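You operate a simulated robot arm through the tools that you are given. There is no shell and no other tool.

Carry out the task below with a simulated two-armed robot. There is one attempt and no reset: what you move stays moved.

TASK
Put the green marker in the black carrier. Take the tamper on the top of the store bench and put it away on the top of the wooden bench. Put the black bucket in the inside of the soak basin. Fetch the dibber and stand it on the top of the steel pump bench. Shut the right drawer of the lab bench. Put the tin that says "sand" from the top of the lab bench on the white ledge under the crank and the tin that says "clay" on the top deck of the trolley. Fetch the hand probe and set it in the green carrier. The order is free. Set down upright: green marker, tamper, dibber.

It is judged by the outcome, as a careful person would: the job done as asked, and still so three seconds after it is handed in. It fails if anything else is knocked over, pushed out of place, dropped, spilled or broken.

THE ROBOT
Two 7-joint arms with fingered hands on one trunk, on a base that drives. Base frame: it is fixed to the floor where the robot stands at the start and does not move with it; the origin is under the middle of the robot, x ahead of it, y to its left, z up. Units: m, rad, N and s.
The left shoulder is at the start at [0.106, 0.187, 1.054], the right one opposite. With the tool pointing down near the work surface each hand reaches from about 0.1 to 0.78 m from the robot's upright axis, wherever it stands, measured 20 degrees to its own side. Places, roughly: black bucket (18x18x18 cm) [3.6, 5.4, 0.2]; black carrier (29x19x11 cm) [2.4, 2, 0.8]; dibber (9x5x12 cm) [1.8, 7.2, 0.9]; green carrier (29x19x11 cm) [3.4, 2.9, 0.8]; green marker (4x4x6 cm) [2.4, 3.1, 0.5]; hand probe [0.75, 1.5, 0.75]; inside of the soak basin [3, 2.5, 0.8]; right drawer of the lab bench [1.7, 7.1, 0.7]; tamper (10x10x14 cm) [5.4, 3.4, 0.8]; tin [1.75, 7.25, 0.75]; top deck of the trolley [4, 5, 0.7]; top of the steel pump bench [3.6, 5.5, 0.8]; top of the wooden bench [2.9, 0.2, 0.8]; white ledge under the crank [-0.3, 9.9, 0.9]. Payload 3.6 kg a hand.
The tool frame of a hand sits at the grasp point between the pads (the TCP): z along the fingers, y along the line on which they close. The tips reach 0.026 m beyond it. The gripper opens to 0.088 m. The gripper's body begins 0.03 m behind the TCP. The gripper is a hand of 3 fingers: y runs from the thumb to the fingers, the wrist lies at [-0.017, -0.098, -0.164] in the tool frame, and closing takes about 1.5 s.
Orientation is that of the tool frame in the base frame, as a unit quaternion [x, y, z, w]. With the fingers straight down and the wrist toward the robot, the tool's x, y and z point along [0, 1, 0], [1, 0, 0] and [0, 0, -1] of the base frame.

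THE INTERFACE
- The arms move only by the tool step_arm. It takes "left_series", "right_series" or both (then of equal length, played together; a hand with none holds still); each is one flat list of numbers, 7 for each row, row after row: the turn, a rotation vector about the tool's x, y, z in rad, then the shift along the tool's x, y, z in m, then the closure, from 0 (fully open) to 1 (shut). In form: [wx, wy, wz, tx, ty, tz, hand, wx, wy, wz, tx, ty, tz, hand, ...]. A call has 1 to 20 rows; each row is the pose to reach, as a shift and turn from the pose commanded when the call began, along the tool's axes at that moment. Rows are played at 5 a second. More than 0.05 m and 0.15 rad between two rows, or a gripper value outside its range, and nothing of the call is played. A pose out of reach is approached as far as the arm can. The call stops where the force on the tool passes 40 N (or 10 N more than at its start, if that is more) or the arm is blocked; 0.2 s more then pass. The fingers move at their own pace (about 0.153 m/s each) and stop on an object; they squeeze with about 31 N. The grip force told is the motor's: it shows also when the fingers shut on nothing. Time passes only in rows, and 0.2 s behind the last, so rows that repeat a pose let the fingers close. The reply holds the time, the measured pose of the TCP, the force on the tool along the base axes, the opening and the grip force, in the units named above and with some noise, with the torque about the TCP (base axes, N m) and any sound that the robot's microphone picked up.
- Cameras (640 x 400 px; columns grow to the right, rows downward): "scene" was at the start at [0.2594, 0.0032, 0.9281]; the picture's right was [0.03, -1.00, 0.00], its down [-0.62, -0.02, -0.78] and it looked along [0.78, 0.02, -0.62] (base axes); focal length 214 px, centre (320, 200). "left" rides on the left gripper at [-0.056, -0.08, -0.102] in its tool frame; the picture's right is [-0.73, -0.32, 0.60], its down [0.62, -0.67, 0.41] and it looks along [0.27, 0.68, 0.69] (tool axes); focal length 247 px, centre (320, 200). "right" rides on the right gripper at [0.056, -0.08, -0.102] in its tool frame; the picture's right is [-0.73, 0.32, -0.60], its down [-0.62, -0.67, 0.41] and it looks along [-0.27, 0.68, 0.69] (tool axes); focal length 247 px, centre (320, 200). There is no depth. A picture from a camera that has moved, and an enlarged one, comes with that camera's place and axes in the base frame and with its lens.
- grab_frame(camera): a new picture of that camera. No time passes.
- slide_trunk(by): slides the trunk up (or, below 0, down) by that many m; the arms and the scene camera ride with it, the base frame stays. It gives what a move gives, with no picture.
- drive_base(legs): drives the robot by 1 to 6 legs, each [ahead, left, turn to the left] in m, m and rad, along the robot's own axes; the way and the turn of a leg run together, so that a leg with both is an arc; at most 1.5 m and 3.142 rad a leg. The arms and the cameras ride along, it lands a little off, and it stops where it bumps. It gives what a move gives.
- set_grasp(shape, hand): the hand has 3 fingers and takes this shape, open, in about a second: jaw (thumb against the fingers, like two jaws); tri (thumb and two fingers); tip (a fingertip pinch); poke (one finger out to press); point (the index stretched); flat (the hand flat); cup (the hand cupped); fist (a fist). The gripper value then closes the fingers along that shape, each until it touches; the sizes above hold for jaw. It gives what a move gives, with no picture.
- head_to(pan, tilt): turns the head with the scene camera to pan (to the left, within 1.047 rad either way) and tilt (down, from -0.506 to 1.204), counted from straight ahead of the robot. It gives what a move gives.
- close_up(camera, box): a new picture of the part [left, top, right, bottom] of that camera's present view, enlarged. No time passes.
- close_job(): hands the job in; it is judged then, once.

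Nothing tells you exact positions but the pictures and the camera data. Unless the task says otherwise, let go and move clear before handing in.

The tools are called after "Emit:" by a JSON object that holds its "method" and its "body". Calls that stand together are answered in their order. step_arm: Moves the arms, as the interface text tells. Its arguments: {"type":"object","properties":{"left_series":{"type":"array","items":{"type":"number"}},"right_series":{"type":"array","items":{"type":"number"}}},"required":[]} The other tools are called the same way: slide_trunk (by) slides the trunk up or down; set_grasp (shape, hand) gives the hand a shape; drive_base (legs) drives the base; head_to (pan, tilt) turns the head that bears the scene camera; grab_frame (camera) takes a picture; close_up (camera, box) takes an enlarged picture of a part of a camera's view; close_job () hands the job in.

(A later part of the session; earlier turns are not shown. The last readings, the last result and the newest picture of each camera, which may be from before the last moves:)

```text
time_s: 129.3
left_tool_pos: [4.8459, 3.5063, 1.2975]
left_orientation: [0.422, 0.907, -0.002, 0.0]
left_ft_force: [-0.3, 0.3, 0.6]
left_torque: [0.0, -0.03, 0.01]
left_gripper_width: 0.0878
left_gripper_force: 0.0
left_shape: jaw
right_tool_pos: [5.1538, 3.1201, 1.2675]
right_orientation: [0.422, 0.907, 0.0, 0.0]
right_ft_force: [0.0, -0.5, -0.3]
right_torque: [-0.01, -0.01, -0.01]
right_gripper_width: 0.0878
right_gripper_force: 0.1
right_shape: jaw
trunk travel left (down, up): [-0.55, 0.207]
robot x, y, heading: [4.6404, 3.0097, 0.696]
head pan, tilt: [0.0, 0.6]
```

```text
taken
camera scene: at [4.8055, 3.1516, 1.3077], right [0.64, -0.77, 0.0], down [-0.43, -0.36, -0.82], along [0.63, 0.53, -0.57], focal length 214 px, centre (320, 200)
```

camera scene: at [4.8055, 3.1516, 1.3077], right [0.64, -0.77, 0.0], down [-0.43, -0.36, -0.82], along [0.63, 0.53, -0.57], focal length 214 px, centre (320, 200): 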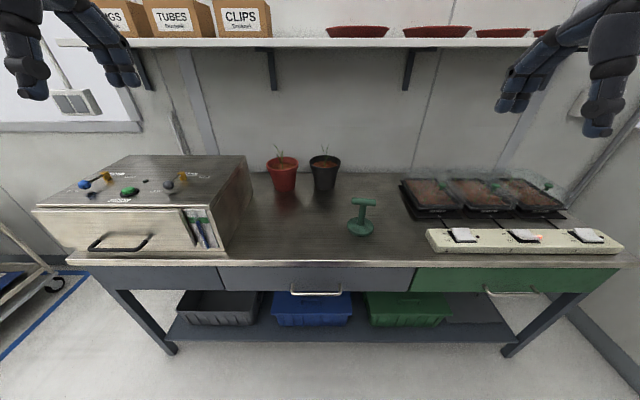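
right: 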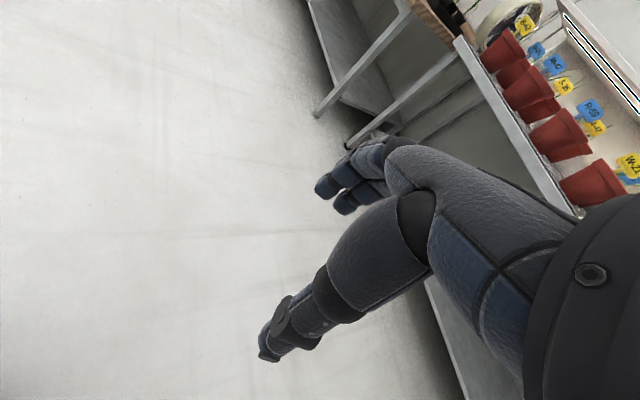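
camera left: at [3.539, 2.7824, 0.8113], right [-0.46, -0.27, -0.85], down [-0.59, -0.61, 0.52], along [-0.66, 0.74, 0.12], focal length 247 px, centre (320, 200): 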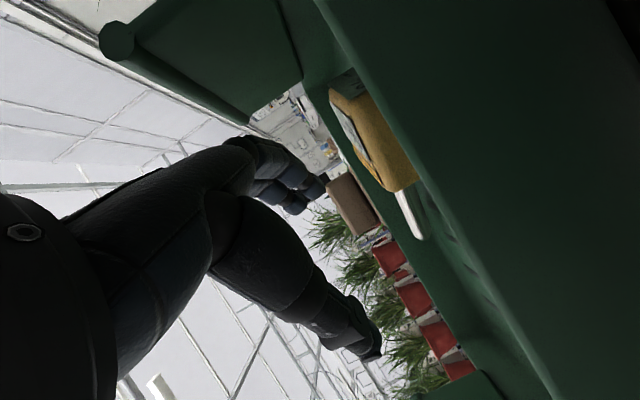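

Emit:
{"method": "close_up", "body": {"camera": "scene", "box": [320, 180, 420, 250]}}

Emit:
{"method": "grab_frame", "body": {"camera": "right"}}

```text
5.71 times, centred on (370, 215) of scene
camera zoom: at [4.8055, 3.1516, 1.3077], right [0.64, -0.77, 0.0], down [-0.43, -0.36, -0.82], along [0.63, 0.53, -0.57], focal length 1226 px, centre (34, 114)
```

zoom: 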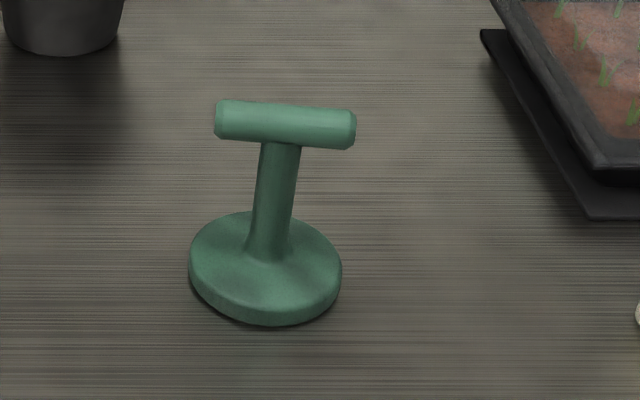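

```text
taken
camera right: at [5.0548, 3.1125, 1.3702], right [0.72, -0.36, 0.6], down [-0.11, -0.91, -0.41], along [0.69, 0.23, -0.69], focal length 247 px, centre (320, 200)
```

right: 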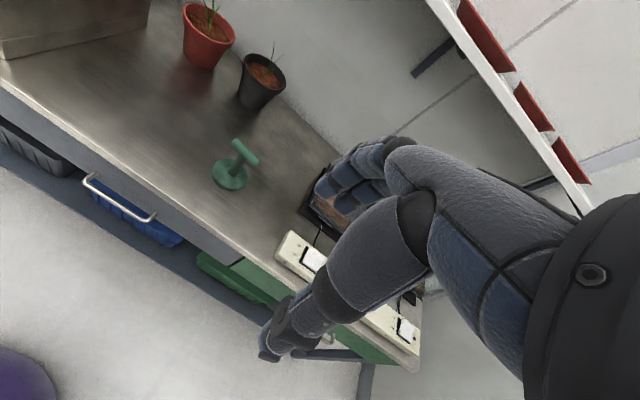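

The tamper's T-bar is triangulated at (5.351, 3.416, 0.899), rotated slightly. I'll lower the trunk and move closer to grip the bar from above with the right hand.

Emit:
{"method": "slide_trunk", "body": {"by": -0.15}}

Emit:
{"method": "drive_base", "body": {"legs": [[0.2, 0.05, 0]]}}

Emit:
{"method": "grab_frame", "body": {"camera": "right"}}

Emit:
{"method": "grab_frame", "body": {"camera": "scene"}}

```text
time_s: 131.1
left_tool_pos: [4.8472, 3.5059, 1.1473]
left_orientation: [0.421, 0.907, -0.002, 0.0]
left_ft_force: [0.1, -0.1, 0.4]
left_torque: [0.0, 0.01, 0.04]
left_gripper_width: 0.0875
left_gripper_force: 0.0
left_shape: jaw
right_tool_pos: [5.1532, 3.1206, 1.1185]
right_orientation: [0.422, 0.907, 0.001, 0.0]
right_ft_force: [-0.1, 0.0, 0.2]
right_torque: [0.0, 0.02, 0.01]
right_gripper_width: 0.0878
right_gripper_force: 0.0
right_shape: jaw
trunk travel left (down, up): [-0.4, 0.357]
robot x, y, heading: [4.6384, 3.007, 0.696]
head pan, tilt: [0.0, 0.6]
```

```text
time_s: 132.7
left_tool_pos: [4.9702, 3.6759, 1.1461]
left_orientation: [0.42, 0.908, -0.003, -0.001]
left_ft_force: [0.5, -0.6, -0.3]
left_torque: [0.0, 0.04, -0.02]
left_gripper_width: 0.0877
left_gripper_force: 0.0
left_shape: jaw
right_tool_pos: [5.2756, 3.2899, 1.1175]
right_orientation: [0.422, 0.907, -0.001, -0.001]
right_ft_force: [0.8, 0.1, -0.6]
right_torque: [0.01, -0.03, -0.01]
right_gripper_width: 0.0875
right_gripper_force: 0.1
right_shape: jaw
trunk travel left (down, up): [-0.4, 0.357]
robot x, y, heading: [4.7608, 3.1767, 0.699]
head pan, tilt: [0.0, 0.6]
```

```text
taken
camera right: at [5.1784, 3.2822, 1.2198], right [0.72, -0.36, 0.6], down [-0.11, -0.91, -0.41], along [0.69, 0.23, -0.69], focal length 247 px, centre (320, 200)
```

right: 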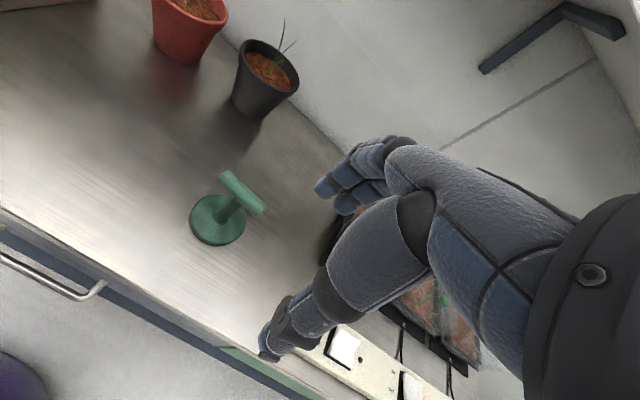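

```text
taken
camera scene: at [4.9373, 3.3282, 1.151], right [0.64, -0.77, 0.0], down [-0.43, -0.36, -0.82], along [0.63, 0.53, -0.57], focal length 214 px, centre (320, 200)
```

scene: 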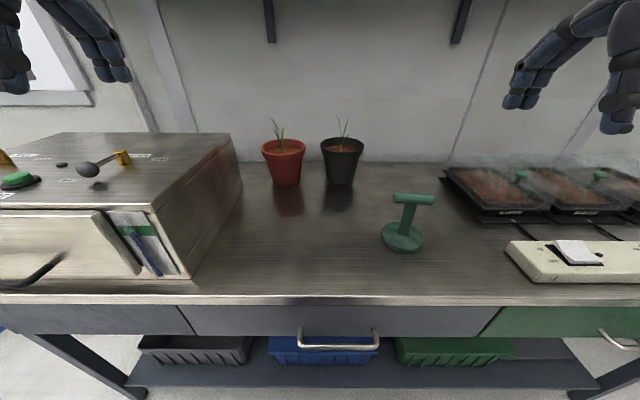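

Emit:
{"method": "step_arm", "body": {"right_series": [0, 0, 0.042, 0.0122, 0.0349, 0.025, 0, 0, 0, 0.083, 0.0244, 0.0699, 0.05, 0, 0, 0, 0.125, 0.0366, 0.1048, 0.075, 0, 0, 0, 0.166, 0.0488, 0.1397, 0.1, 0]}}

Emit:
{"method": "grab_frame", "body": {"camera": "right"}}

Emit:
{"method": "close_up", "body": {"camera": "scene", "box": [320, 110, 520, 270]}}

```text
time_s: 133.7
left_tool_pos: [4.9692, 3.6743, 1.1465]
left_orientation: [0.421, 0.907, -0.003, -0.001]
left_ft_force: [-0.5, 1.2, -0.6]
left_torque: [-0.01, 0.0, 0.0]
left_gripper_width: 0.0878
left_gripper_force: 0.1
left_shape: jaw
right_tool_pos: [5.3505, 3.4185, 1.0173]
right_orientation: [0.495, 0.869, -0.001, 0.001]
right_ft_force: [0.1, -0.3, -0.3]
right_torque: [-0.03, 0.0, 0.0]
right_gripper_width: 0.0876
right_gripper_force: 0.1
right_shape: jaw
trunk travel left (down, up): [-0.4, 0.357]
robot x, y, heading: [4.7619, 3.1757, 0.7]
head pan, tilt: [0.0, 0.6]
```

```text
taken
camera right: at [5.2527, 3.4263, 1.1189], right [0.65, -0.47, 0.6], down [-0.26, -0.88, -0.41], along [0.72, 0.11, -0.69], focal length 247 px, centre (320, 200)
```

right: 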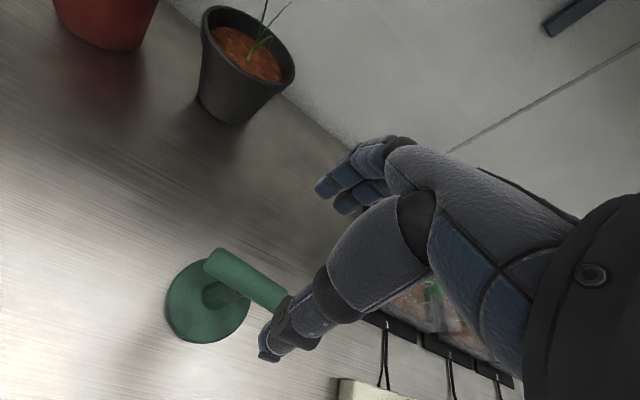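

```text
2.50 times, centred on (420, 190) of scene
camera zoom: at [4.9366, 3.3277, 1.1512], right [0.64, -0.77, 0.0], down [-0.43, -0.36, -0.82], along [0.63, 0.53, -0.57], focal length 536 px, centre (70, 225)
```

zoom: 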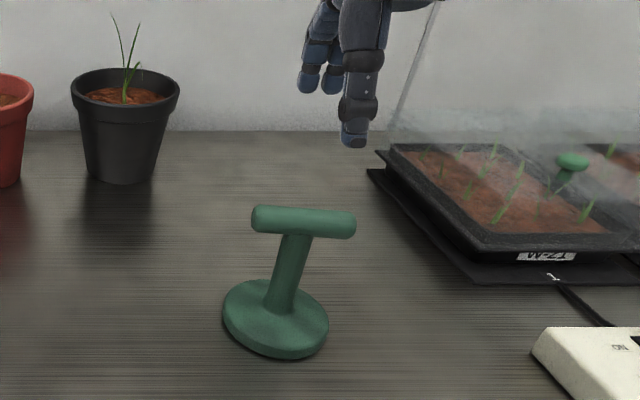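

The bar projects right where the fingers will go. Descending and gripping.

Emit:
{"method": "step_arm", "body": {"right_series": [0, 0, 0, 0, 0, 0.03, 0, 0, 0, 0, 0, 0, 0.06, 0, 0, 0, 0, 0, 0, 0.09, 0, 0, 0, 0, 0, 0, 0.117, 0]}}

Emit:
{"method": "grab_frame", "body": {"camera": "right"}}

Emit:
{"method": "close_up", "body": {"camera": "scene", "box": [320, 110, 520, 270]}}

```text
time_s: 134.7
left_tool_pos: [4.9689, 3.6752, 1.1463]
left_orientation: [0.422, 0.907, -0.001, 0.0]
left_ft_force: [0.8, 0.4, 0.5]
left_torque: [-0.01, 0.02, -0.01]
left_gripper_width: 0.0874
left_gripper_force: 0.0
left_shape: jaw
right_tool_pos: [5.3503, 3.4179, 0.9008]
right_orientation: [0.496, 0.868, 0.0, 0.0]
right_ft_force: [-0.6, -0.6, -0.5]
right_torque: [-0.01, -0.04, 0.01]
right_gripper_width: 0.0877
right_gripper_force: 0.0
right_shape: jaw
trunk travel left (down, up): [-0.4, 0.357]
robot x, y, heading: [4.7588, 3.1767, 0.702]
head pan, tilt: [0.0, 0.6]
```

```text
taken
camera right: at [5.2526, 3.4251, 1.0022], right [0.65, -0.47, 0.6], down [-0.26, -0.88, -0.41], along [0.72, 0.11, -0.69], focal length 247 px, centre (320, 200)
```

right: 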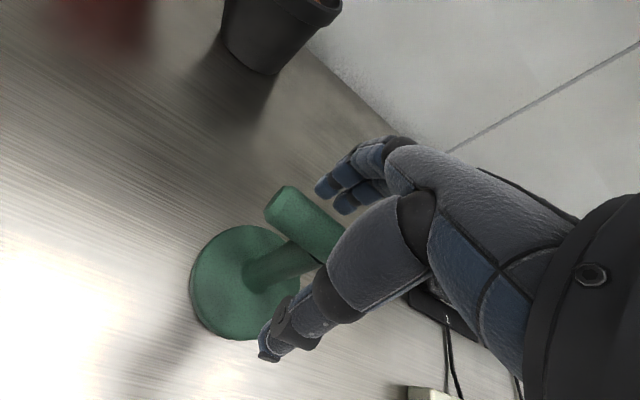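

```text
2.50 times, centred on (420, 190) of scene
camera zoom: at [4.9365, 3.3271, 1.1513], right [0.64, -0.77, 0.0], down [-0.43, -0.36, -0.82], along [0.63, 0.53, -0.57], focal length 536 px, centre (70, 225)
```

zoom: 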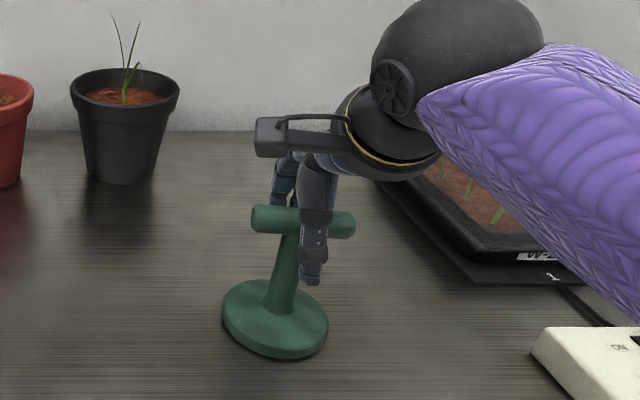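

Emit:
{"method": "step_arm", "body": {"right_series": [0, 0, 0, 0, 0, 0, 0.4, 0, 0, 0, 0, 0, 0, 0.8, 0, 0, 0, 0, 0, 0, 1, 0, 0, 0, 0, 0, 0, 1, 0, 0, 0, 0, 0, 0, 1, 0, 0, 0, 0, 0, 0, 1, 0, 0, 0, 0, 0, 0, 1, 0, 0, 0, 0, 0, 0, 1]}}

Emit:
{"method": "step_arm", "body": {"right_series": [0, 0, 0, 0, 0, -0.02, 1, 0, 0, 0, 0, 0, -0.05, 1, 0, 0, 0, 0, 0, -0.09, 1, 0, 0, 0, 0, 0, -0.13, 1, 0, 0, 0, 0, 0, -0.17, 1]}}

Emit:
{"method": "grab_frame", "body": {"camera": "right"}}

Emit:
{"method": "grab_frame", "body": {"camera": "scene"}}

```text
time_s: 136.5
left_tool_pos: [4.9688, 3.6749, 1.1472]
left_orientation: [0.421, 0.907, -0.002, 0.0]
left_ft_force: [0.2, 0.0, 0.3]
left_torque: [-0.03, -0.01, 0.04]
left_gripper_width: 0.0876
left_gripper_force: 0.0
left_shape: jaw
right_tool_pos: [5.3504, 3.4167, 0.9004]
right_orientation: [0.496, 0.869, -0.001, 0.0]
right_ft_force: [-0.3, -0.4, 0.7]
right_torque: [-0.01, 0.0, -0.02]
right_gripper_width: 0.0142
right_gripper_force: 30.4
right_shape: jaw
trunk travel left (down, up): [-0.4, 0.357]
robot x, y, heading: [4.7655, 3.1776, 0.7]
head pan, tilt: [0.0, 0.6]
```

```text
time_s: 137.7
left_tool_pos: [4.9684, 3.6755, 1.146]
left_orientation: [0.421, 0.907, -0.002, 0.0]
left_ft_force: [-0.3, 0.3, -0.2]
left_torque: [0.0, -0.01, 0.01]
left_gripper_width: 0.0876
left_gripper_force: 0.1
left_shape: jaw
right_tool_pos: [5.3492, 3.4149, 1.0712]
right_orientation: [0.495, 0.869, 0.001, 0.001]
right_ft_force: [0.0, 0.1, -2.8]
right_torque: [0.0, 0.01, 0.02]
right_gripper_width: 0.0144
right_gripper_force: 31.0
right_shape: jaw
trunk travel left (down, up): [-0.4, 0.357]
robot x, y, heading: [4.7637, 3.177, 0.697]
head pan, tilt: [0.0, 0.6]
```

```text
taken
camera right: at [5.2527, 3.4233, 1.1721], right [0.65, -0.47, 0.6], down [-0.26, -0.88, -0.41], along [0.72, 0.11, -0.69], focal length 247 px, centre (320, 200)
```

right: 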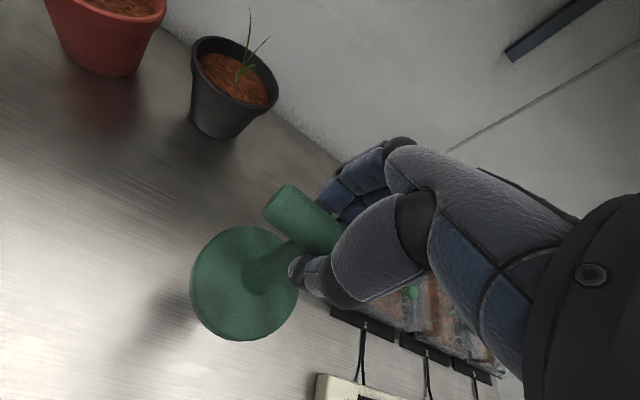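

```text
taken
camera scene: at [4.9364, 3.3272, 1.1513], right [0.64, -0.77, 0.0], down [-0.43, -0.36, -0.82], along [0.63, 0.53, -0.57], focal length 214 px, centre (320, 200)
```

scene: 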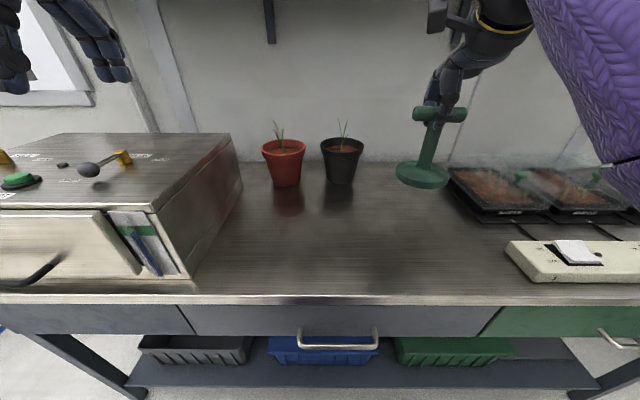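

Tamper is lifted and upright. I'll tuck it in, back away and head round to the rear aisle.

Emit:
{"method": "step_arm", "body": {"right_series": [0, 0, 0, 0, -0.04, -0.02, 1, 0, 0, 0, 0, -0.08, -0.04, 1, 0, 0, 0, 0, -0.12, -0.06, 1, 0, 0, 0, 0, -0.16, -0.08, 1]}}

Emit:
{"method": "slide_trunk", "body": {"by": 0.1}}

Emit:
{"method": "drive_base", "body": {"legs": [[-0.35, 0, 0], [0, 0, 1.565], [1.3, 0, 0]]}}

Emit:
{"method": "head_to", "body": {"pan": 0.5, "tilt": 0.45}}

Emit:
{"method": "grab_frame", "body": {"camera": "scene"}}

Emit:
{"method": "head_to", "body": {"pan": -0.5, "tilt": 0.45}}

Emit:
{"method": "grab_frame", "body": {"camera": "scene"}}

```text
time_s: 138.9
left_tool_pos: [4.97, 3.6743, 1.1471]
left_orientation: [0.421, 0.907, -0.003, 0.0]
left_ft_force: [-0.4, 0.0, -0.7]
left_torque: [-0.03, -0.02, -0.01]
left_gripper_width: 0.0878
left_gripper_force: 0.0
left_shape: jaw
right_tool_pos: [5.2628, 3.3399, 1.1411]
right_orientation: [0.515, 0.856, 0.022, 0.032]
right_ft_force: [-0.2, -0.2, -1.4]
right_torque: [-0.01, 0.02, -0.01]
right_gripper_width: 0.0143
right_gripper_force: 30.4
right_shape: jaw
right hand out of reach, approached as far as the arm can: row 3, 4
trunk travel left (down, up): [-0.4, 0.357]
robot x, y, heading: [4.7609, 3.1782, 0.696]
head pan, tilt: [0.0, 0.6]
stopped in row 4 (right hand): the arm was blocked; the commanded pose is now the measured one
```

```text
time_s: 140.2
left_tool_pos: [4.9694, 3.674, 1.2462]
left_orientation: [0.42, 0.907, -0.003, 0.001]
left_ft_force: [-0.3, -0.1, -0.6]
left_torque: [0.06, -0.01, -0.01]
left_gripper_width: 0.0878
left_gripper_force: 0.0
left_shape: jaw
right_tool_pos: [5.2698, 3.3335, 1.2402]
right_orientation: [0.521, 0.852, 0.021, 0.042]
right_ft_force: [0.5, -0.1, -2.0]
right_torque: [0.02, -0.01, -0.05]
right_gripper_width: 0.0142
right_gripper_force: 30.9
right_shape: jaw
trunk travel left (down, up): [-0.5, 0.257]
robot x, y, heading: [4.7618, 3.1755, 0.702]
head pan, tilt: [0.0, 0.6]
```

```text
time_s: 152.5
left_tool_pos: [3.1593, 4.1694, 1.246]
left_orientation: [-0.342, 0.94, -0.002, 0.002]
left_ft_force: [0.3, 0.0, -0.9]
left_torque: [0.03, 0.02, 0.0]
left_gripper_width: 0.0873
left_gripper_force: 0.2
left_shape: jaw
right_tool_pos: [3.4996, 4.4667, 1.2443]
right_orientation: [-0.233, 0.971, 0.047, 0.013]
right_ft_force: [-0.6, -0.2, -1.1]
right_torque: [-0.03, -0.01, 0.02]
right_gripper_width: 0.014
right_gripper_force: 31.2
right_shape: jaw
trunk travel left (down, up): [-0.5, 0.257]
robot x, y, heading: [3.6537, 3.9594, 2.267]
head pan, tilt: [0.0, 0.6]
```

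```text
time_s: 153.4
left_tool_pos: [3.1585, 4.1681, 1.2464]
left_orientation: [-0.342, 0.94, -0.002, 0.002]
left_ft_force: [0.6, 0.1, -0.9]
left_torque: [0.0, -0.03, -0.02]
left_gripper_width: 0.0877
left_gripper_force: 0.0
left_shape: jaw
right_tool_pos: [3.5006, 4.47, 1.2445]
right_orientation: [-0.232, 0.972, 0.047, 0.014]
right_ft_force: [-0.3, -0.1, -1.5]
right_torque: [0.0, 0.02, 0.0]
right_gripper_width: 0.0137
right_gripper_force: 30.8
right_shape: jaw
trunk travel left (down, up): [-0.5, 0.257]
robot x, y, heading: [3.6526, 3.9558, 2.264]
head pan, tilt: [0.499, 0.45]
```

```text
taken
camera scene: at [3.4807, 4.0967, 1.2697], right [0.37, 0.93, 0.0], down [0.41, -0.16, -0.9], along [-0.84, 0.33, -0.44], focal length 214 px, centre (320, 200)
```

scene: 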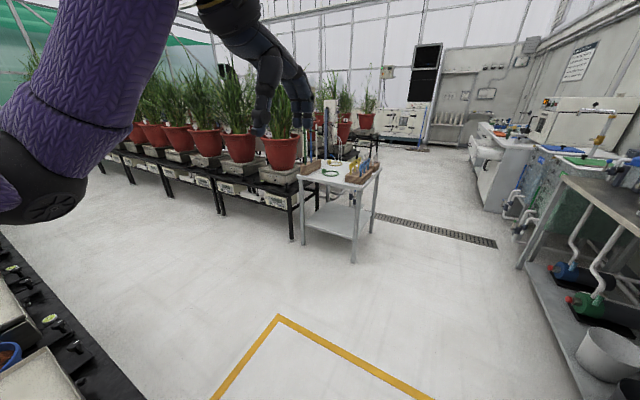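

```text
time_s: 154.7
left_tool_pos: [3.1589, 4.1679, 1.246]
left_orientation: [-0.342, 0.94, -0.001, 0.002]
left_ft_force: [0.0, -0.1, 0.2]
left_torque: [0.03, -0.02, -0.03]
left_gripper_width: 0.0876
left_gripper_force: 0.1
left_shape: jaw
right_tool_pos: [3.5014, 4.4684, 1.2429]
right_orientation: [-0.233, 0.971, 0.047, 0.015]
right_ft_force: [0.3, -0.4, -1.4]
right_torque: [-0.01, 0.02, 0.0]
right_gripper_width: 0.0138
right_gripper_force: 31.7
right_shape: jaw
trunk travel left (down, up): [-0.5, 0.257]
robot x, y, heading: [3.6549, 3.9606, 2.265]
head pan, tilt: [-0.499, 0.45]
```

```text
taken
camera scene: at [3.5482, 4.1529, 1.2697], right [0.98, 0.2, 0.0], down [0.09, -0.43, -0.9], along [-0.18, 0.88, -0.44], focal length 214 px, centre (320, 200)
```

scene: 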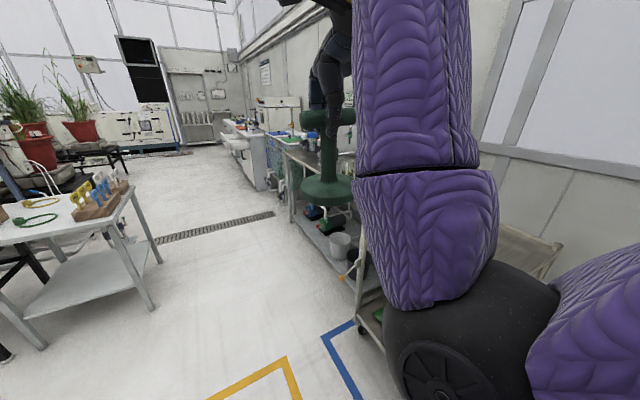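

The rear aisle is clear (about 1.2 m wide). I'll drive in and face the low table with the marker.

Emit:
{"method": "drive_base", "body": {"legs": [[0.85, 0, 0], [0, 0, 1.57], [1.4, 0, 0]]}}

Emit:
{"method": "head_to", "body": {"pan": 0.6, "tilt": 0.6}}

Emit:
{"method": "grab_frame", "body": {"camera": "scene"}}

```text
time_s: 169.5
left_tool_pos: [1.8409, 3.2061, 1.2471]
left_orientation: [0.906, -0.424, 0.0, -0.002]
left_ft_force: [0.1, 0.2, 0.2]
left_torque: [0.01, 0.02, 0.01]
left_gripper_width: 0.0876
left_gripper_force: 0.1
left_shape: jaw
right_tool_pos: [1.5401, 3.549, 1.2439]
right_orientation: [0.85, -0.524, -0.044, 0.022]
right_ft_force: [0.0, 0.0, -1.9]
right_torque: [-0.01, -0.02, 0.0]
right_gripper_width: 0.0139
right_gripper_force: 31.5
right_shape: jaw
trunk travel left (down, up): [-0.5, 0.257]
robot x, y, heading: [2.0543, 3.7046, -2.447]
head pan, tilt: [-0.499, 0.45]
```

```text
time_s: 170.8
left_tool_pos: [1.8405, 3.2078, 1.2476]
left_orientation: [0.906, -0.424, 0.0, -0.002]
left_ft_force: [-0.1, 0.1, 0.4]
left_torque: [0.0, -0.01, 0.01]
left_gripper_width: 0.0879
left_gripper_force: 0.0
left_shape: jaw
right_tool_pos: [1.539, 3.5484, 1.2436]
right_orientation: [0.851, -0.524, -0.044, 0.023]
right_ft_force: [0.0, -0.1, -1.9]
right_torque: [-0.01, -0.02, 0.0]
right_gripper_width: 0.0138
right_gripper_force: 31.0
right_shape: jaw
trunk travel left (down, up): [-0.5, 0.257]
robot x, y, heading: [2.0518, 3.7013, -2.443]
head pan, tilt: [0.6, 0.6]
```

```text
taken
camera scene: at [1.9204, 3.5314, 1.2562], right [-0.96, 0.27, 0.0], down [0.15, 0.54, -0.82], along [-0.23, -0.79, -0.57], focal length 214 px, centre (320, 200)
```

scene: 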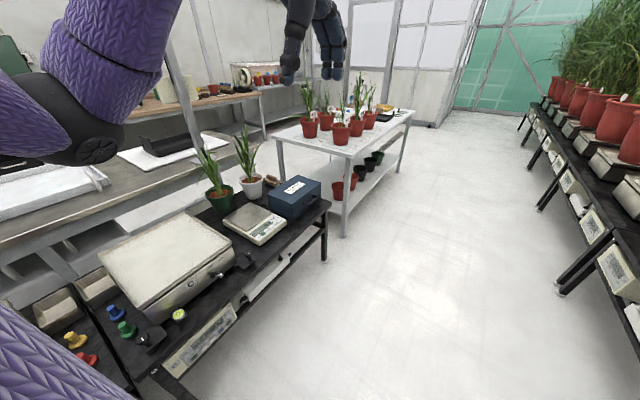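

Emit:
{"method": "drive_base", "body": {"legs": [[0.33, 0, 0], [0, 0, 1.57]]}}

Emit:
{"method": "head_to", "body": {"pan": 0.2, "tilt": 0.9}}

Emit:
{"method": "grab_frame", "body": {"camera": "scene"}}

Emit:
{"method": "close_up", "body": {"camera": "scene", "box": [240, 130, 440, 290]}}

```text
time_s: 176.8
left_tool_pos: [2.2977, 3.2896, 1.2479]
left_orientation: [0.937, 0.349, -0.002, -0.001]
left_ft_force: [0.0, 0.5, 1.0]
left_torque: [-0.02, -0.04, 0.02]
left_gripper_width: 0.0878
left_gripper_force: 0.1
left_shape: jaw
right_tool_pos: [1.9616, 2.9831, 1.2448]
right_orientation: [0.97, 0.239, -0.014, 0.047]
right_ft_force: [0.3, 1.0, -1.3]
right_torque: [0.04, -0.02, 0.01]
right_gripper_width: 0.0136
right_gripper_force: 31.4
right_shape: jaw
trunk travel left (down, up): [-0.5, 0.257]
robot x, y, heading: [1.7997, 3.4901, -0.857]
head pan, tilt: [0.6, 0.6]
```

```text
time_s: 177.7
left_tool_pos: [2.2983, 3.2894, 1.2474]
left_orientation: [0.937, 0.349, -0.002, -0.002]
left_ft_force: [-0.2, -0.1, -0.1]
left_torque: [0.0, 0.02, -0.02]
left_gripper_width: 0.0878
left_gripper_force: 0.1
left_shape: jaw
right_tool_pos: [1.9611, 2.9833, 1.2454]
right_orientation: [0.97, 0.238, -0.015, 0.048]
right_ft_force: [0.1, -0.2, -1.3]
right_torque: [0.01, -0.03, 0.02]
right_gripper_width: 0.0138
right_gripper_force: 31.0
right_shape: jaw
trunk travel left (down, up): [-0.5, 0.257]
robot x, y, heading: [1.8002, 3.4919, -0.86]
head pan, tilt: [0.201, 0.901]
```

```text
taken
camera scene: at [1.9443, 3.343, 1.2315], right [-0.61, -0.79, 0.0], down [-0.62, 0.48, -0.62], along [0.49, -0.38, -0.78], focal length 214 px, centre (320, 200)
```

scene: 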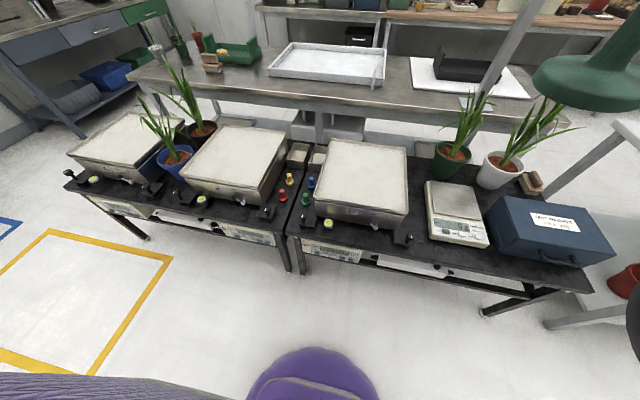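

```text
2.50 times, centred on (340, 210) of scene
camera zoom: at [1.9443, 3.343, 1.2315], right [-0.61, -0.79, 0.0], down [-0.62, 0.48, -0.62], along [0.49, -0.38, -0.78], focal length 536 px, centre (270, 175)
```

zoom: 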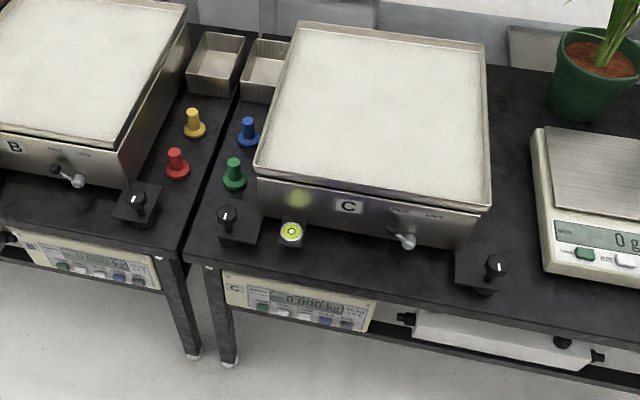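

I can now see the green marker well: near (2.42, 3.05), base z≈0.50, right beside scale tray C. I'll approach, lower the trunk, and come in with the hand tilted away from the tray.

Emit:
{"method": "step_arm", "body": {"right_series": [0, 0, 0, 0, 0, -0.04, 1, 0, 0, 0, 0, 0, -0.08, 1, 0, 0, 0, 0, 0, -0.1, 1]}}

Emit:
{"method": "drive_base", "body": {"legs": [[0.15, 0, -0.015]]}}

Emit:
{"method": "slide_trunk", "body": {"by": -0.35}}

Emit:
{"method": "grab_frame", "body": {"camera": "left"}}

Emit:
{"method": "grab_frame", "body": {"camera": "scene"}}

```text
time_s: 178.5
left_tool_pos: [2.2992, 3.2902, 1.248]
left_orientation: [0.937, 0.348, -0.001, -0.001]
left_ft_force: [0.6, -0.4, 0.2]
left_torque: [-0.01, 0.0, 0.03]
left_gripper_width: 0.0879
left_gripper_force: 0.1
left_shape: jaw
right_tool_pos: [1.9771, 2.9644, 1.325]
right_orientation: [0.97, 0.238, -0.014, 0.049]
right_ft_force: [-0.2, 0.0, -2.2]
right_torque: [0.0, 0.01, -0.01]
right_gripper_width: 0.0136
right_gripper_force: 31.0
right_shape: jaw
right hand out of reach, approached as far as the arm can: row 2, 3
trunk travel left (down, up): [-0.5, 0.257]
robot x, y, heading: [1.7993, 3.4935, -0.86]
head pan, tilt: [0.201, 0.901]
```

```text
time_s: 179.9
left_tool_pos: [2.3917, 3.1669, 1.2462]
left_orientation: [0.94, 0.342, -0.001, -0.002]
left_ft_force: [0.4, -0.8, -0.1]
left_torque: [-0.01, 0.01, 0.01]
left_gripper_width: 0.0876
left_gripper_force: 0.1
left_shape: jaw
right_tool_pos: [2.065, 2.8457, 1.3241]
right_orientation: [0.971, 0.232, -0.015, 0.048]
right_ft_force: [-0.4, -0.6, -1.4]
right_torque: [0.01, 0.04, 0.0]
right_gripper_width: 0.0139
right_gripper_force: 30.5
right_shape: jaw
trunk travel left (down, up): [-0.5, 0.257]
robot x, y, heading: [1.8938, 3.3779, -0.88]
head pan, tilt: [0.201, 0.901]
```

```text
time_s: 183.3
left_tool_pos: [2.3921, 3.1682, 0.8965]
left_orientation: [0.94, 0.342, -0.001, -0.001]
left_ft_force: [0.3, 0.1, 0.7]
left_torque: [0.0, 0.0, 0.01]
left_gripper_width: 0.0874
left_gripper_force: 0.2
left_shape: jaw
right_tool_pos: [2.112, 2.7901, 0.8487]
right_orientation: [0.967, 0.235, -0.07, -0.064]
right_ft_force: [0.5, 0.2, -1.0]
right_torque: [-0.02, -0.06, 0.01]
right_gripper_width: 0.0136
right_gripper_force: 31.0
right_shape: jaw
trunk travel left (down, up): [-0.15, 0.607]
robot x, y, heading: [1.8979, 3.38, -0.875]
head pan, tilt: [0.201, 0.901]
```

```text
taken
camera left: at [2.2976, 3.1934, 0.9988], right [-0.77, -0.23, -0.6], down [0.05, 0.91, -0.41], along [0.64, -0.34, -0.69], focal length 247 px, centre (320, 200)
```

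left: 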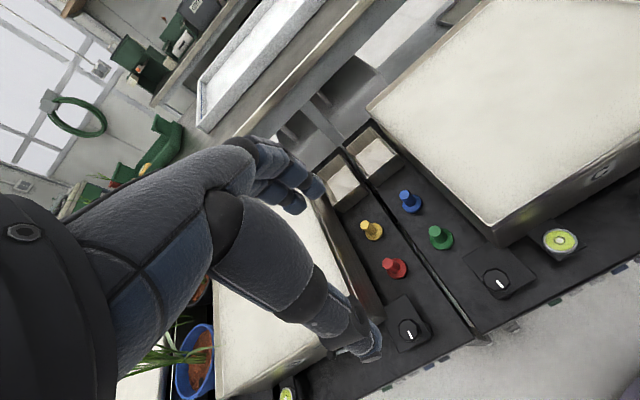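

```text
taken
camera scene: at [2.0709, 3.188, 0.8548], right [-0.62, -0.78, 0.0], down [-0.61, 0.49, -0.62], along [0.48, -0.39, -0.78], focal length 214 px, centre (320, 200)
```

scene: 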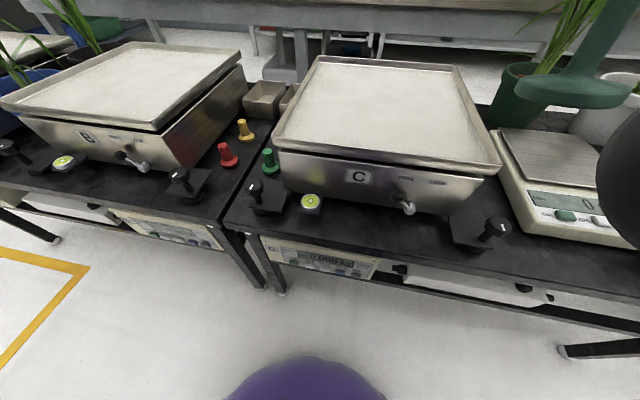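

The right hand sagged forward a bit when lowering; I'll raise it clear of the plant first, then bring the left hand above the marker.

Emit:
{"method": "step_arm", "body": {"right_series": [-0.042, 0.022, -0.0545, -0.0058, -0.0166, -0.0272, 1, -0.084, 0.044, -0.109, -0.0116, -0.0333, -0.0545, 1, -0.126, 0.066, -0.1635, -0.0174, -0.0499, -0.0817, 1, -0.168, 0.088, -0.218, -0.0232, -0.0665, -0.1089, 1]}}

Emit:
{"method": "step_arm", "body": {"left_series": [0, -0.05, 0, -0.0063, 0.016, 0.0309, 0.3, 0, -0.1, 0, -0.0127, 0.032, 0.0619, 0.3, 0, -0.15, 0, -0.019, 0.048, 0.0928, 0.3, 0, -0.2, 0, -0.0253, 0.0639, 0.1237, 0.3, 0, -0.25, 0, -0.0316, 0.0799, 0.1546, 0.3, 0, -0.3, 0, -0.038, 0.0959, 0.1856, 0.3, 0, -0.35, 0, -0.0443, 0.1119, 0.2165, 0.3]}}

Emit:
{"method": "grab_frame", "body": {"camera": "left"}}

Emit:
{"method": "grab_frame", "body": {"camera": "scene"}}

```text
time_s: 184.3
left_tool_pos: [2.3926, 3.1674, 0.8968]
left_orientation: [0.94, 0.342, -0.002, -0.002]
left_ft_force: [-1.0, 0.5, 0.2]
left_torque: [-0.02, 0.01, -0.01]
left_gripper_width: 0.0877
left_gripper_force: 0.0
left_shape: jaw
right_tool_pos: [2.1194, 2.765, 0.9176]
right_orientation: [0.94, 0.341, 0.0, 0.0]
right_ft_force: [-0.1, -0.2, -1.6]
right_torque: [-0.03, -0.02, 0.01]
right_gripper_width: 0.0136
right_gripper_force: 31.1
right_shape: jaw
right hand out of reach, approached as far as the arm can: row 1, 2, 3, 4
trunk travel left (down, up): [-0.15, 0.607]
robot x, y, heading: [1.8991, 3.3775, -0.88]
head pan, tilt: [0.201, 0.901]
```

```text
time_s: 185.9
left_tool_pos: [2.4265, 3.0549, 0.6785]
left_orientation: [0.925, 0.337, -0.166, 0.059]
left_ft_force: [-0.1, -0.6, -0.2]
left_torque: [0.02, 0.03, -0.04]
left_gripper_width: 0.0617
left_gripper_force: 0.1
left_shape: jaw
right_tool_pos: [2.1193, 2.765, 0.9149]
right_orientation: [0.94, 0.34, -0.002, 0.0]
right_ft_force: [-0.4, -0.5, -1.9]
right_torque: [0.02, -0.02, -0.03]
right_gripper_width: 0.0132
right_gripper_force: 31.2
right_shape: jaw
trunk travel left (down, up): [-0.15, 0.607]
robot x, y, heading: [1.8943, 3.3802, -0.875]
head pan, tilt: [0.201, 0.901]
```

```text
taken
camera left: at [2.3621, 3.1049, 0.794], right [-0.89, -0.33, -0.31], down [-0.09, 0.8, -0.6], along [0.44, -0.51, -0.74], focal length 247 px, centre (320, 200)
```

left: 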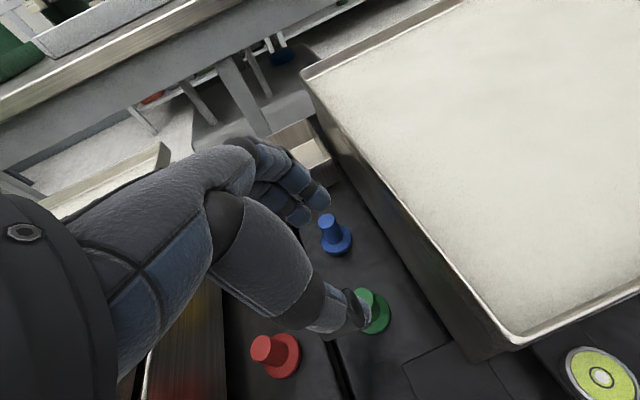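

```text
taken
camera scene: at [2.0711, 3.1878, 0.8546], right [-0.62, -0.78, 0.0], down [-0.61, 0.49, -0.62], along [0.48, -0.39, -0.78], focal length 214 px, centre (320, 200)
```

scene: 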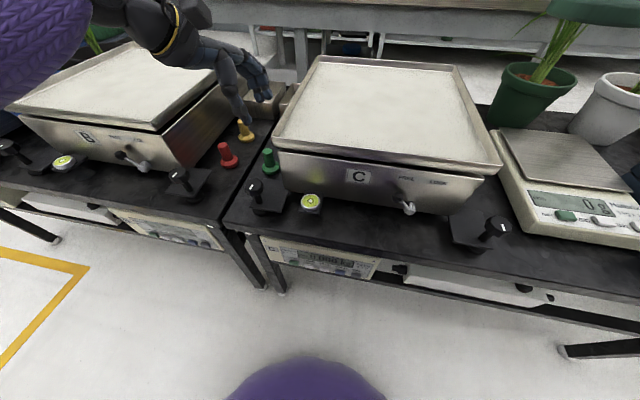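

Emit:
{"method": "step_arm", "body": {"left_series": [0, 0, 0, 0.0112, 0, 0.0305, 0.3, 0, 0, 0, 0.0223, 0, 0.061, 0.3, 0, 0, 0, 0.0335, 0, 0.0916, 0.3, 0, 0, 0, 0.0446, 0, 0.1221, 0.3]}}

Emit:
{"method": "grab_frame", "body": {"camera": "left"}}

Emit:
{"method": "close_up", "body": {"camera": "scene", "box": [200, 80, 360, 220]}}

```text
time_s: 186.9
left_tool_pos: [2.4288, 3.0539, 0.5502]
left_orientation: [0.925, 0.337, -0.165, 0.057]
left_ft_force: [-0.1, 0.1, -0.3]
left_torque: [-0.02, 0.0, -0.01]
left_gripper_width: 0.0618
left_gripper_force: 0.0
left_shape: jaw
right_tool_pos: [2.1192, 2.7651, 0.9154]
right_orientation: [0.94, 0.341, -0.002, 0.001]
right_ft_force: [0.1, 0.2, -1.0]
right_torque: [-0.04, 0.0, -0.01]
right_gripper_width: 0.0134
right_gripper_force: 31.2
right_shape: jaw
trunk travel left (down, up): [-0.15, 0.607]
robot x, y, heading: [1.8928, 3.3781, -0.874]
head pan, tilt: [0.201, 0.901]
```

```text
taken
camera left: at [2.3635, 3.105, 0.6652], right [-0.89, -0.33, -0.31], down [-0.09, 0.8, -0.6], along [0.44, -0.51, -0.74], focal length 247 px, centre (320, 200)
```

left: 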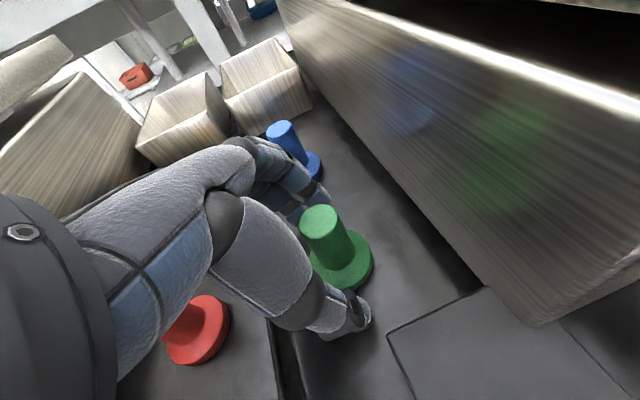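

```text
2.86 times, centred on (280, 150) of scene
camera zoom: at [2.0711, 3.1878, 0.8546], right [-0.62, -0.78, 0.0], down [-0.61, 0.49, -0.62], along [0.48, -0.39, -0.78], focal length 613 px, centre (434, 343)
```

zoom: 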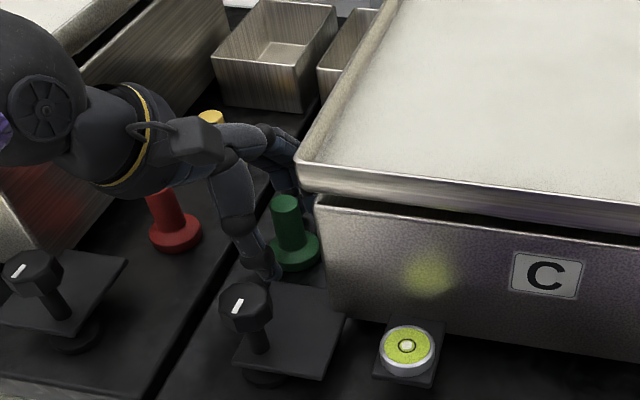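

Emit:
{"method": "step_arm", "body": {"left_series": [0, 0, 0, -0.0068, 0.0019, 0.0109, 0.3, 0, 0, 0, -0.0068, 0.0019, 0.0109, 0.5, 0, 0, 0, -0.0068, 0.0019, 0.0109, 0.7, 0, 0, 0, -0.0068, 0.0019, 0.0109, 0.9, 0, 0, 0, -0.0068, 0.0019, 0.0109, 1, 0, 0, 0, -0.0068, 0.0019, 0.0109, 1, 0, 0, 0, -0.0068, 0.0019, 0.0109, 1, 0, 0, 0, -0.0068, 0.0019, 0.0109, 1]}}

Emit:
{"method": "grab_frame", "body": {"camera": "left"}}

Emit:
{"method": "close_up", "body": {"camera": "scene", "box": [200, 80, 360, 220]}}

```text
time_s: 188.7
left_tool_pos: [2.4206, 3.0449, 0.5461]
left_orientation: [0.925, 0.336, -0.165, 0.062]
left_ft_force: [2.9, -6.7, 21.4]
left_torque: [-0.26, -0.27, -0.04]
left_gripper_width: 0.0117
left_gripper_force: 30.9
left_shape: jaw
right_tool_pos: [2.119, 2.7655, 0.9163]
right_orientation: [0.941, 0.339, -0.001, 0.0]
right_ft_force: [1.2, 0.1, -1.8]
right_torque: [0.03, 0.03, -0.01]
right_gripper_width: 0.0134
right_gripper_force: 30.6
right_shape: jaw
trunk travel left (down, up): [-0.15, 0.607]
robot x, y, heading: [1.8969, 3.3788, -0.876]
head pan, tilt: [0.201, 0.901]
```

```text
taken
camera left: at [2.3569, 3.0954, 0.6608], right [-0.89, -0.33, -0.31], down [-0.09, 0.79, -0.61], along [0.45, -0.51, -0.73], focal length 247 px, centre (320, 200)
```

left: 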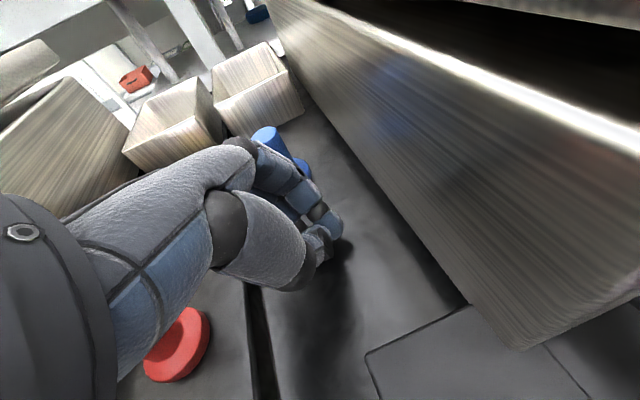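

```text
2.86 times, centred on (280, 150) of scene
camera zoom: at [2.07, 3.1882, 0.8551], right [-0.62, -0.78, 0.0], down [-0.61, 0.49, -0.62], along [0.49, -0.39, -0.78], focal length 613 px, centre (434, 343)
```

zoom: 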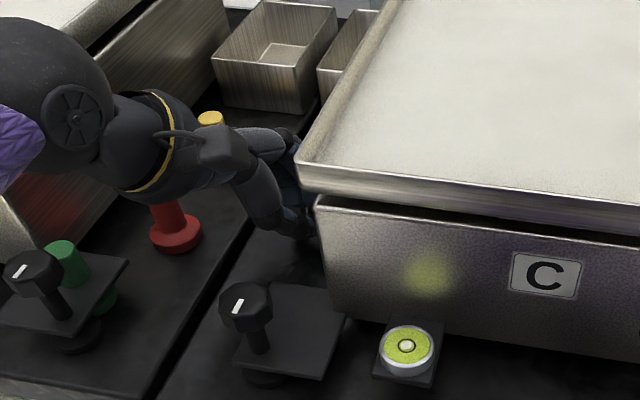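

The marker slipped away from the closing fingers. I'll lift the hand straight up and see where it went.

Emit:
{"method": "step_arm", "body": {"left_series": [0, 0, 0, -0.0069, 0, -0.0188, 1, 0, 0, 0, -0.0172, 0, -0.047, 1, 0, 0, 0, -0.0343, 0, -0.0939, 1, 0, 0, 0, -0.0515, 0, -0.141, 1, 0, 0, 0, -0.0665, 0, -0.183, 1]}}

Emit:
{"method": "grab_frame", "body": {"camera": "left"}}

Emit:
{"method": "close_up", "body": {"camera": "scene", "box": [120, 80, 360, 240]}}

```text
refused: row 4 steps farther than a row can; nothing moved
```

```text
taken
camera left: at [2.3569, 3.0954, 0.6608], right [-0.89, -0.33, -0.31], down [-0.09, 0.79, -0.61], along [0.45, -0.51, -0.73], focal length 247 px, centre (320, 200)
```

left: 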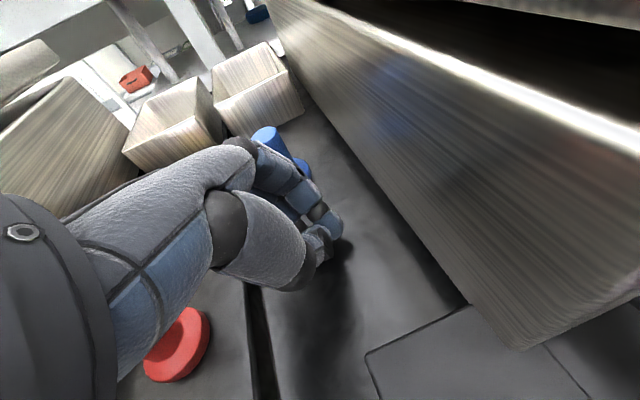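

```text
2.50 times, centred on (240, 160) of scene
camera zoom: at [2.07, 3.1882, 0.8551], right [-0.62, -0.78, 0.0], down [-0.61, 0.49, -0.62], along [0.49, -0.39, -0.78], focal length 536 px, centre (520, 300)
```

zoom: 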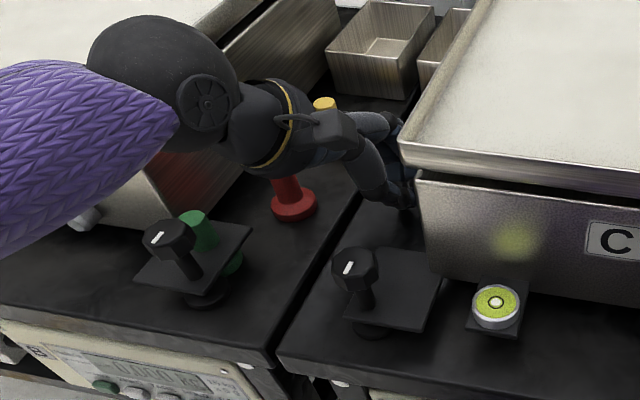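

Emit:
{"method": "step_arm", "body": {"left_series": [0, 0, 0, -0.0069, 0, -0.0188, 1, 0, 0, 0, -0.0172, 0, -0.047, 1, 0, 0, 0, -0.0309, 0, -0.0845, 1, 0, 0, 0, -0.0446, 0, -0.122, 0.8, 0, 0, 0, -0.0583, 0, -0.1596, 0.5, 0, 0, 0, -0.0686, 0, -0.1878, 0.2]}}

Emit:
{"method": "grab_frame", "body": {"camera": "left"}}

Emit:
{"method": "close_up", "body": {"camera": "scene", "box": [120, 80, 360, 240]}}

```text
time_s: 190.1
left_tool_pos: [2.4223, 3.0453, 0.7417]
left_orientation: [0.925, 0.336, -0.166, 0.057]
left_ft_force: [0.7, 0.8, -0.2]
left_torque: [-0.01, -0.01, -0.01]
left_gripper_width: 0.0699
left_gripper_force: 0.1
left_shape: jaw
right_tool_pos: [2.1196, 2.7647, 0.9166]
right_orientation: [0.94, 0.34, -0.001, 0.0]
right_ft_force: [0.5, 0.0, -1.5]
right_torque: [-0.01, -0.02, 0.01]
right_gripper_width: 0.0136
right_gripper_force: 31.2
right_shape: jaw
trunk travel left (down, up): [-0.15, 0.607]
robot x, y, heading: [1.8975, 3.3778, -0.876]
head pan, tilt: [0.201, 0.901]
```

```text
taken
camera left: at [2.3583, 3.0962, 0.857], right [-0.89, -0.33, -0.31], down [-0.09, 0.8, -0.6], along [0.44, -0.51, -0.74], focal length 247 px, centre (320, 200)
```

left: 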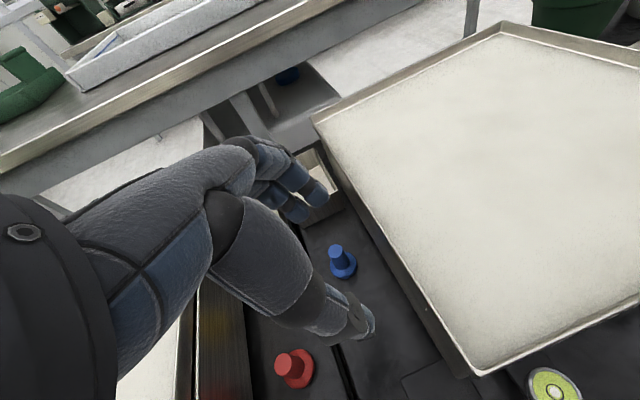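

```text
2.50 times, centred on (240, 160) of scene
camera zoom: at [2.071, 3.1878, 0.8547], right [-0.62, -0.78, 0.0], down [-0.61, 0.49, -0.62], along [0.48, -0.39, -0.78], focal length 536 px, centre (520, 300)
```

zoom: 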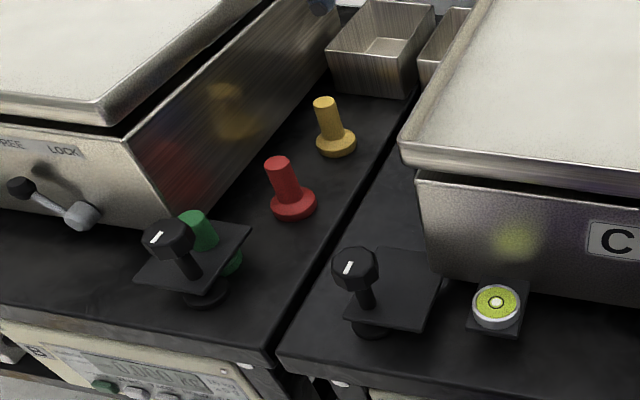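

Emit:
{"method": "close_up", "body": {"camera": "scene", "box": [160, 150, 240, 210]}}

```text
6.67 times, centred on (200, 180) of scene
camera zoom: at [2.071, 3.1878, 0.8547], right [-0.62, -0.78, 0.0], down [-0.61, 0.49, -0.62], along [0.48, -0.39, -0.78], focal length 1430 px, centre (1120, 333)
```

zoom: 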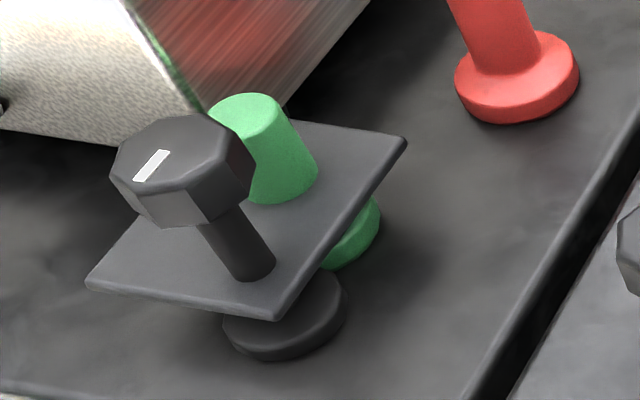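

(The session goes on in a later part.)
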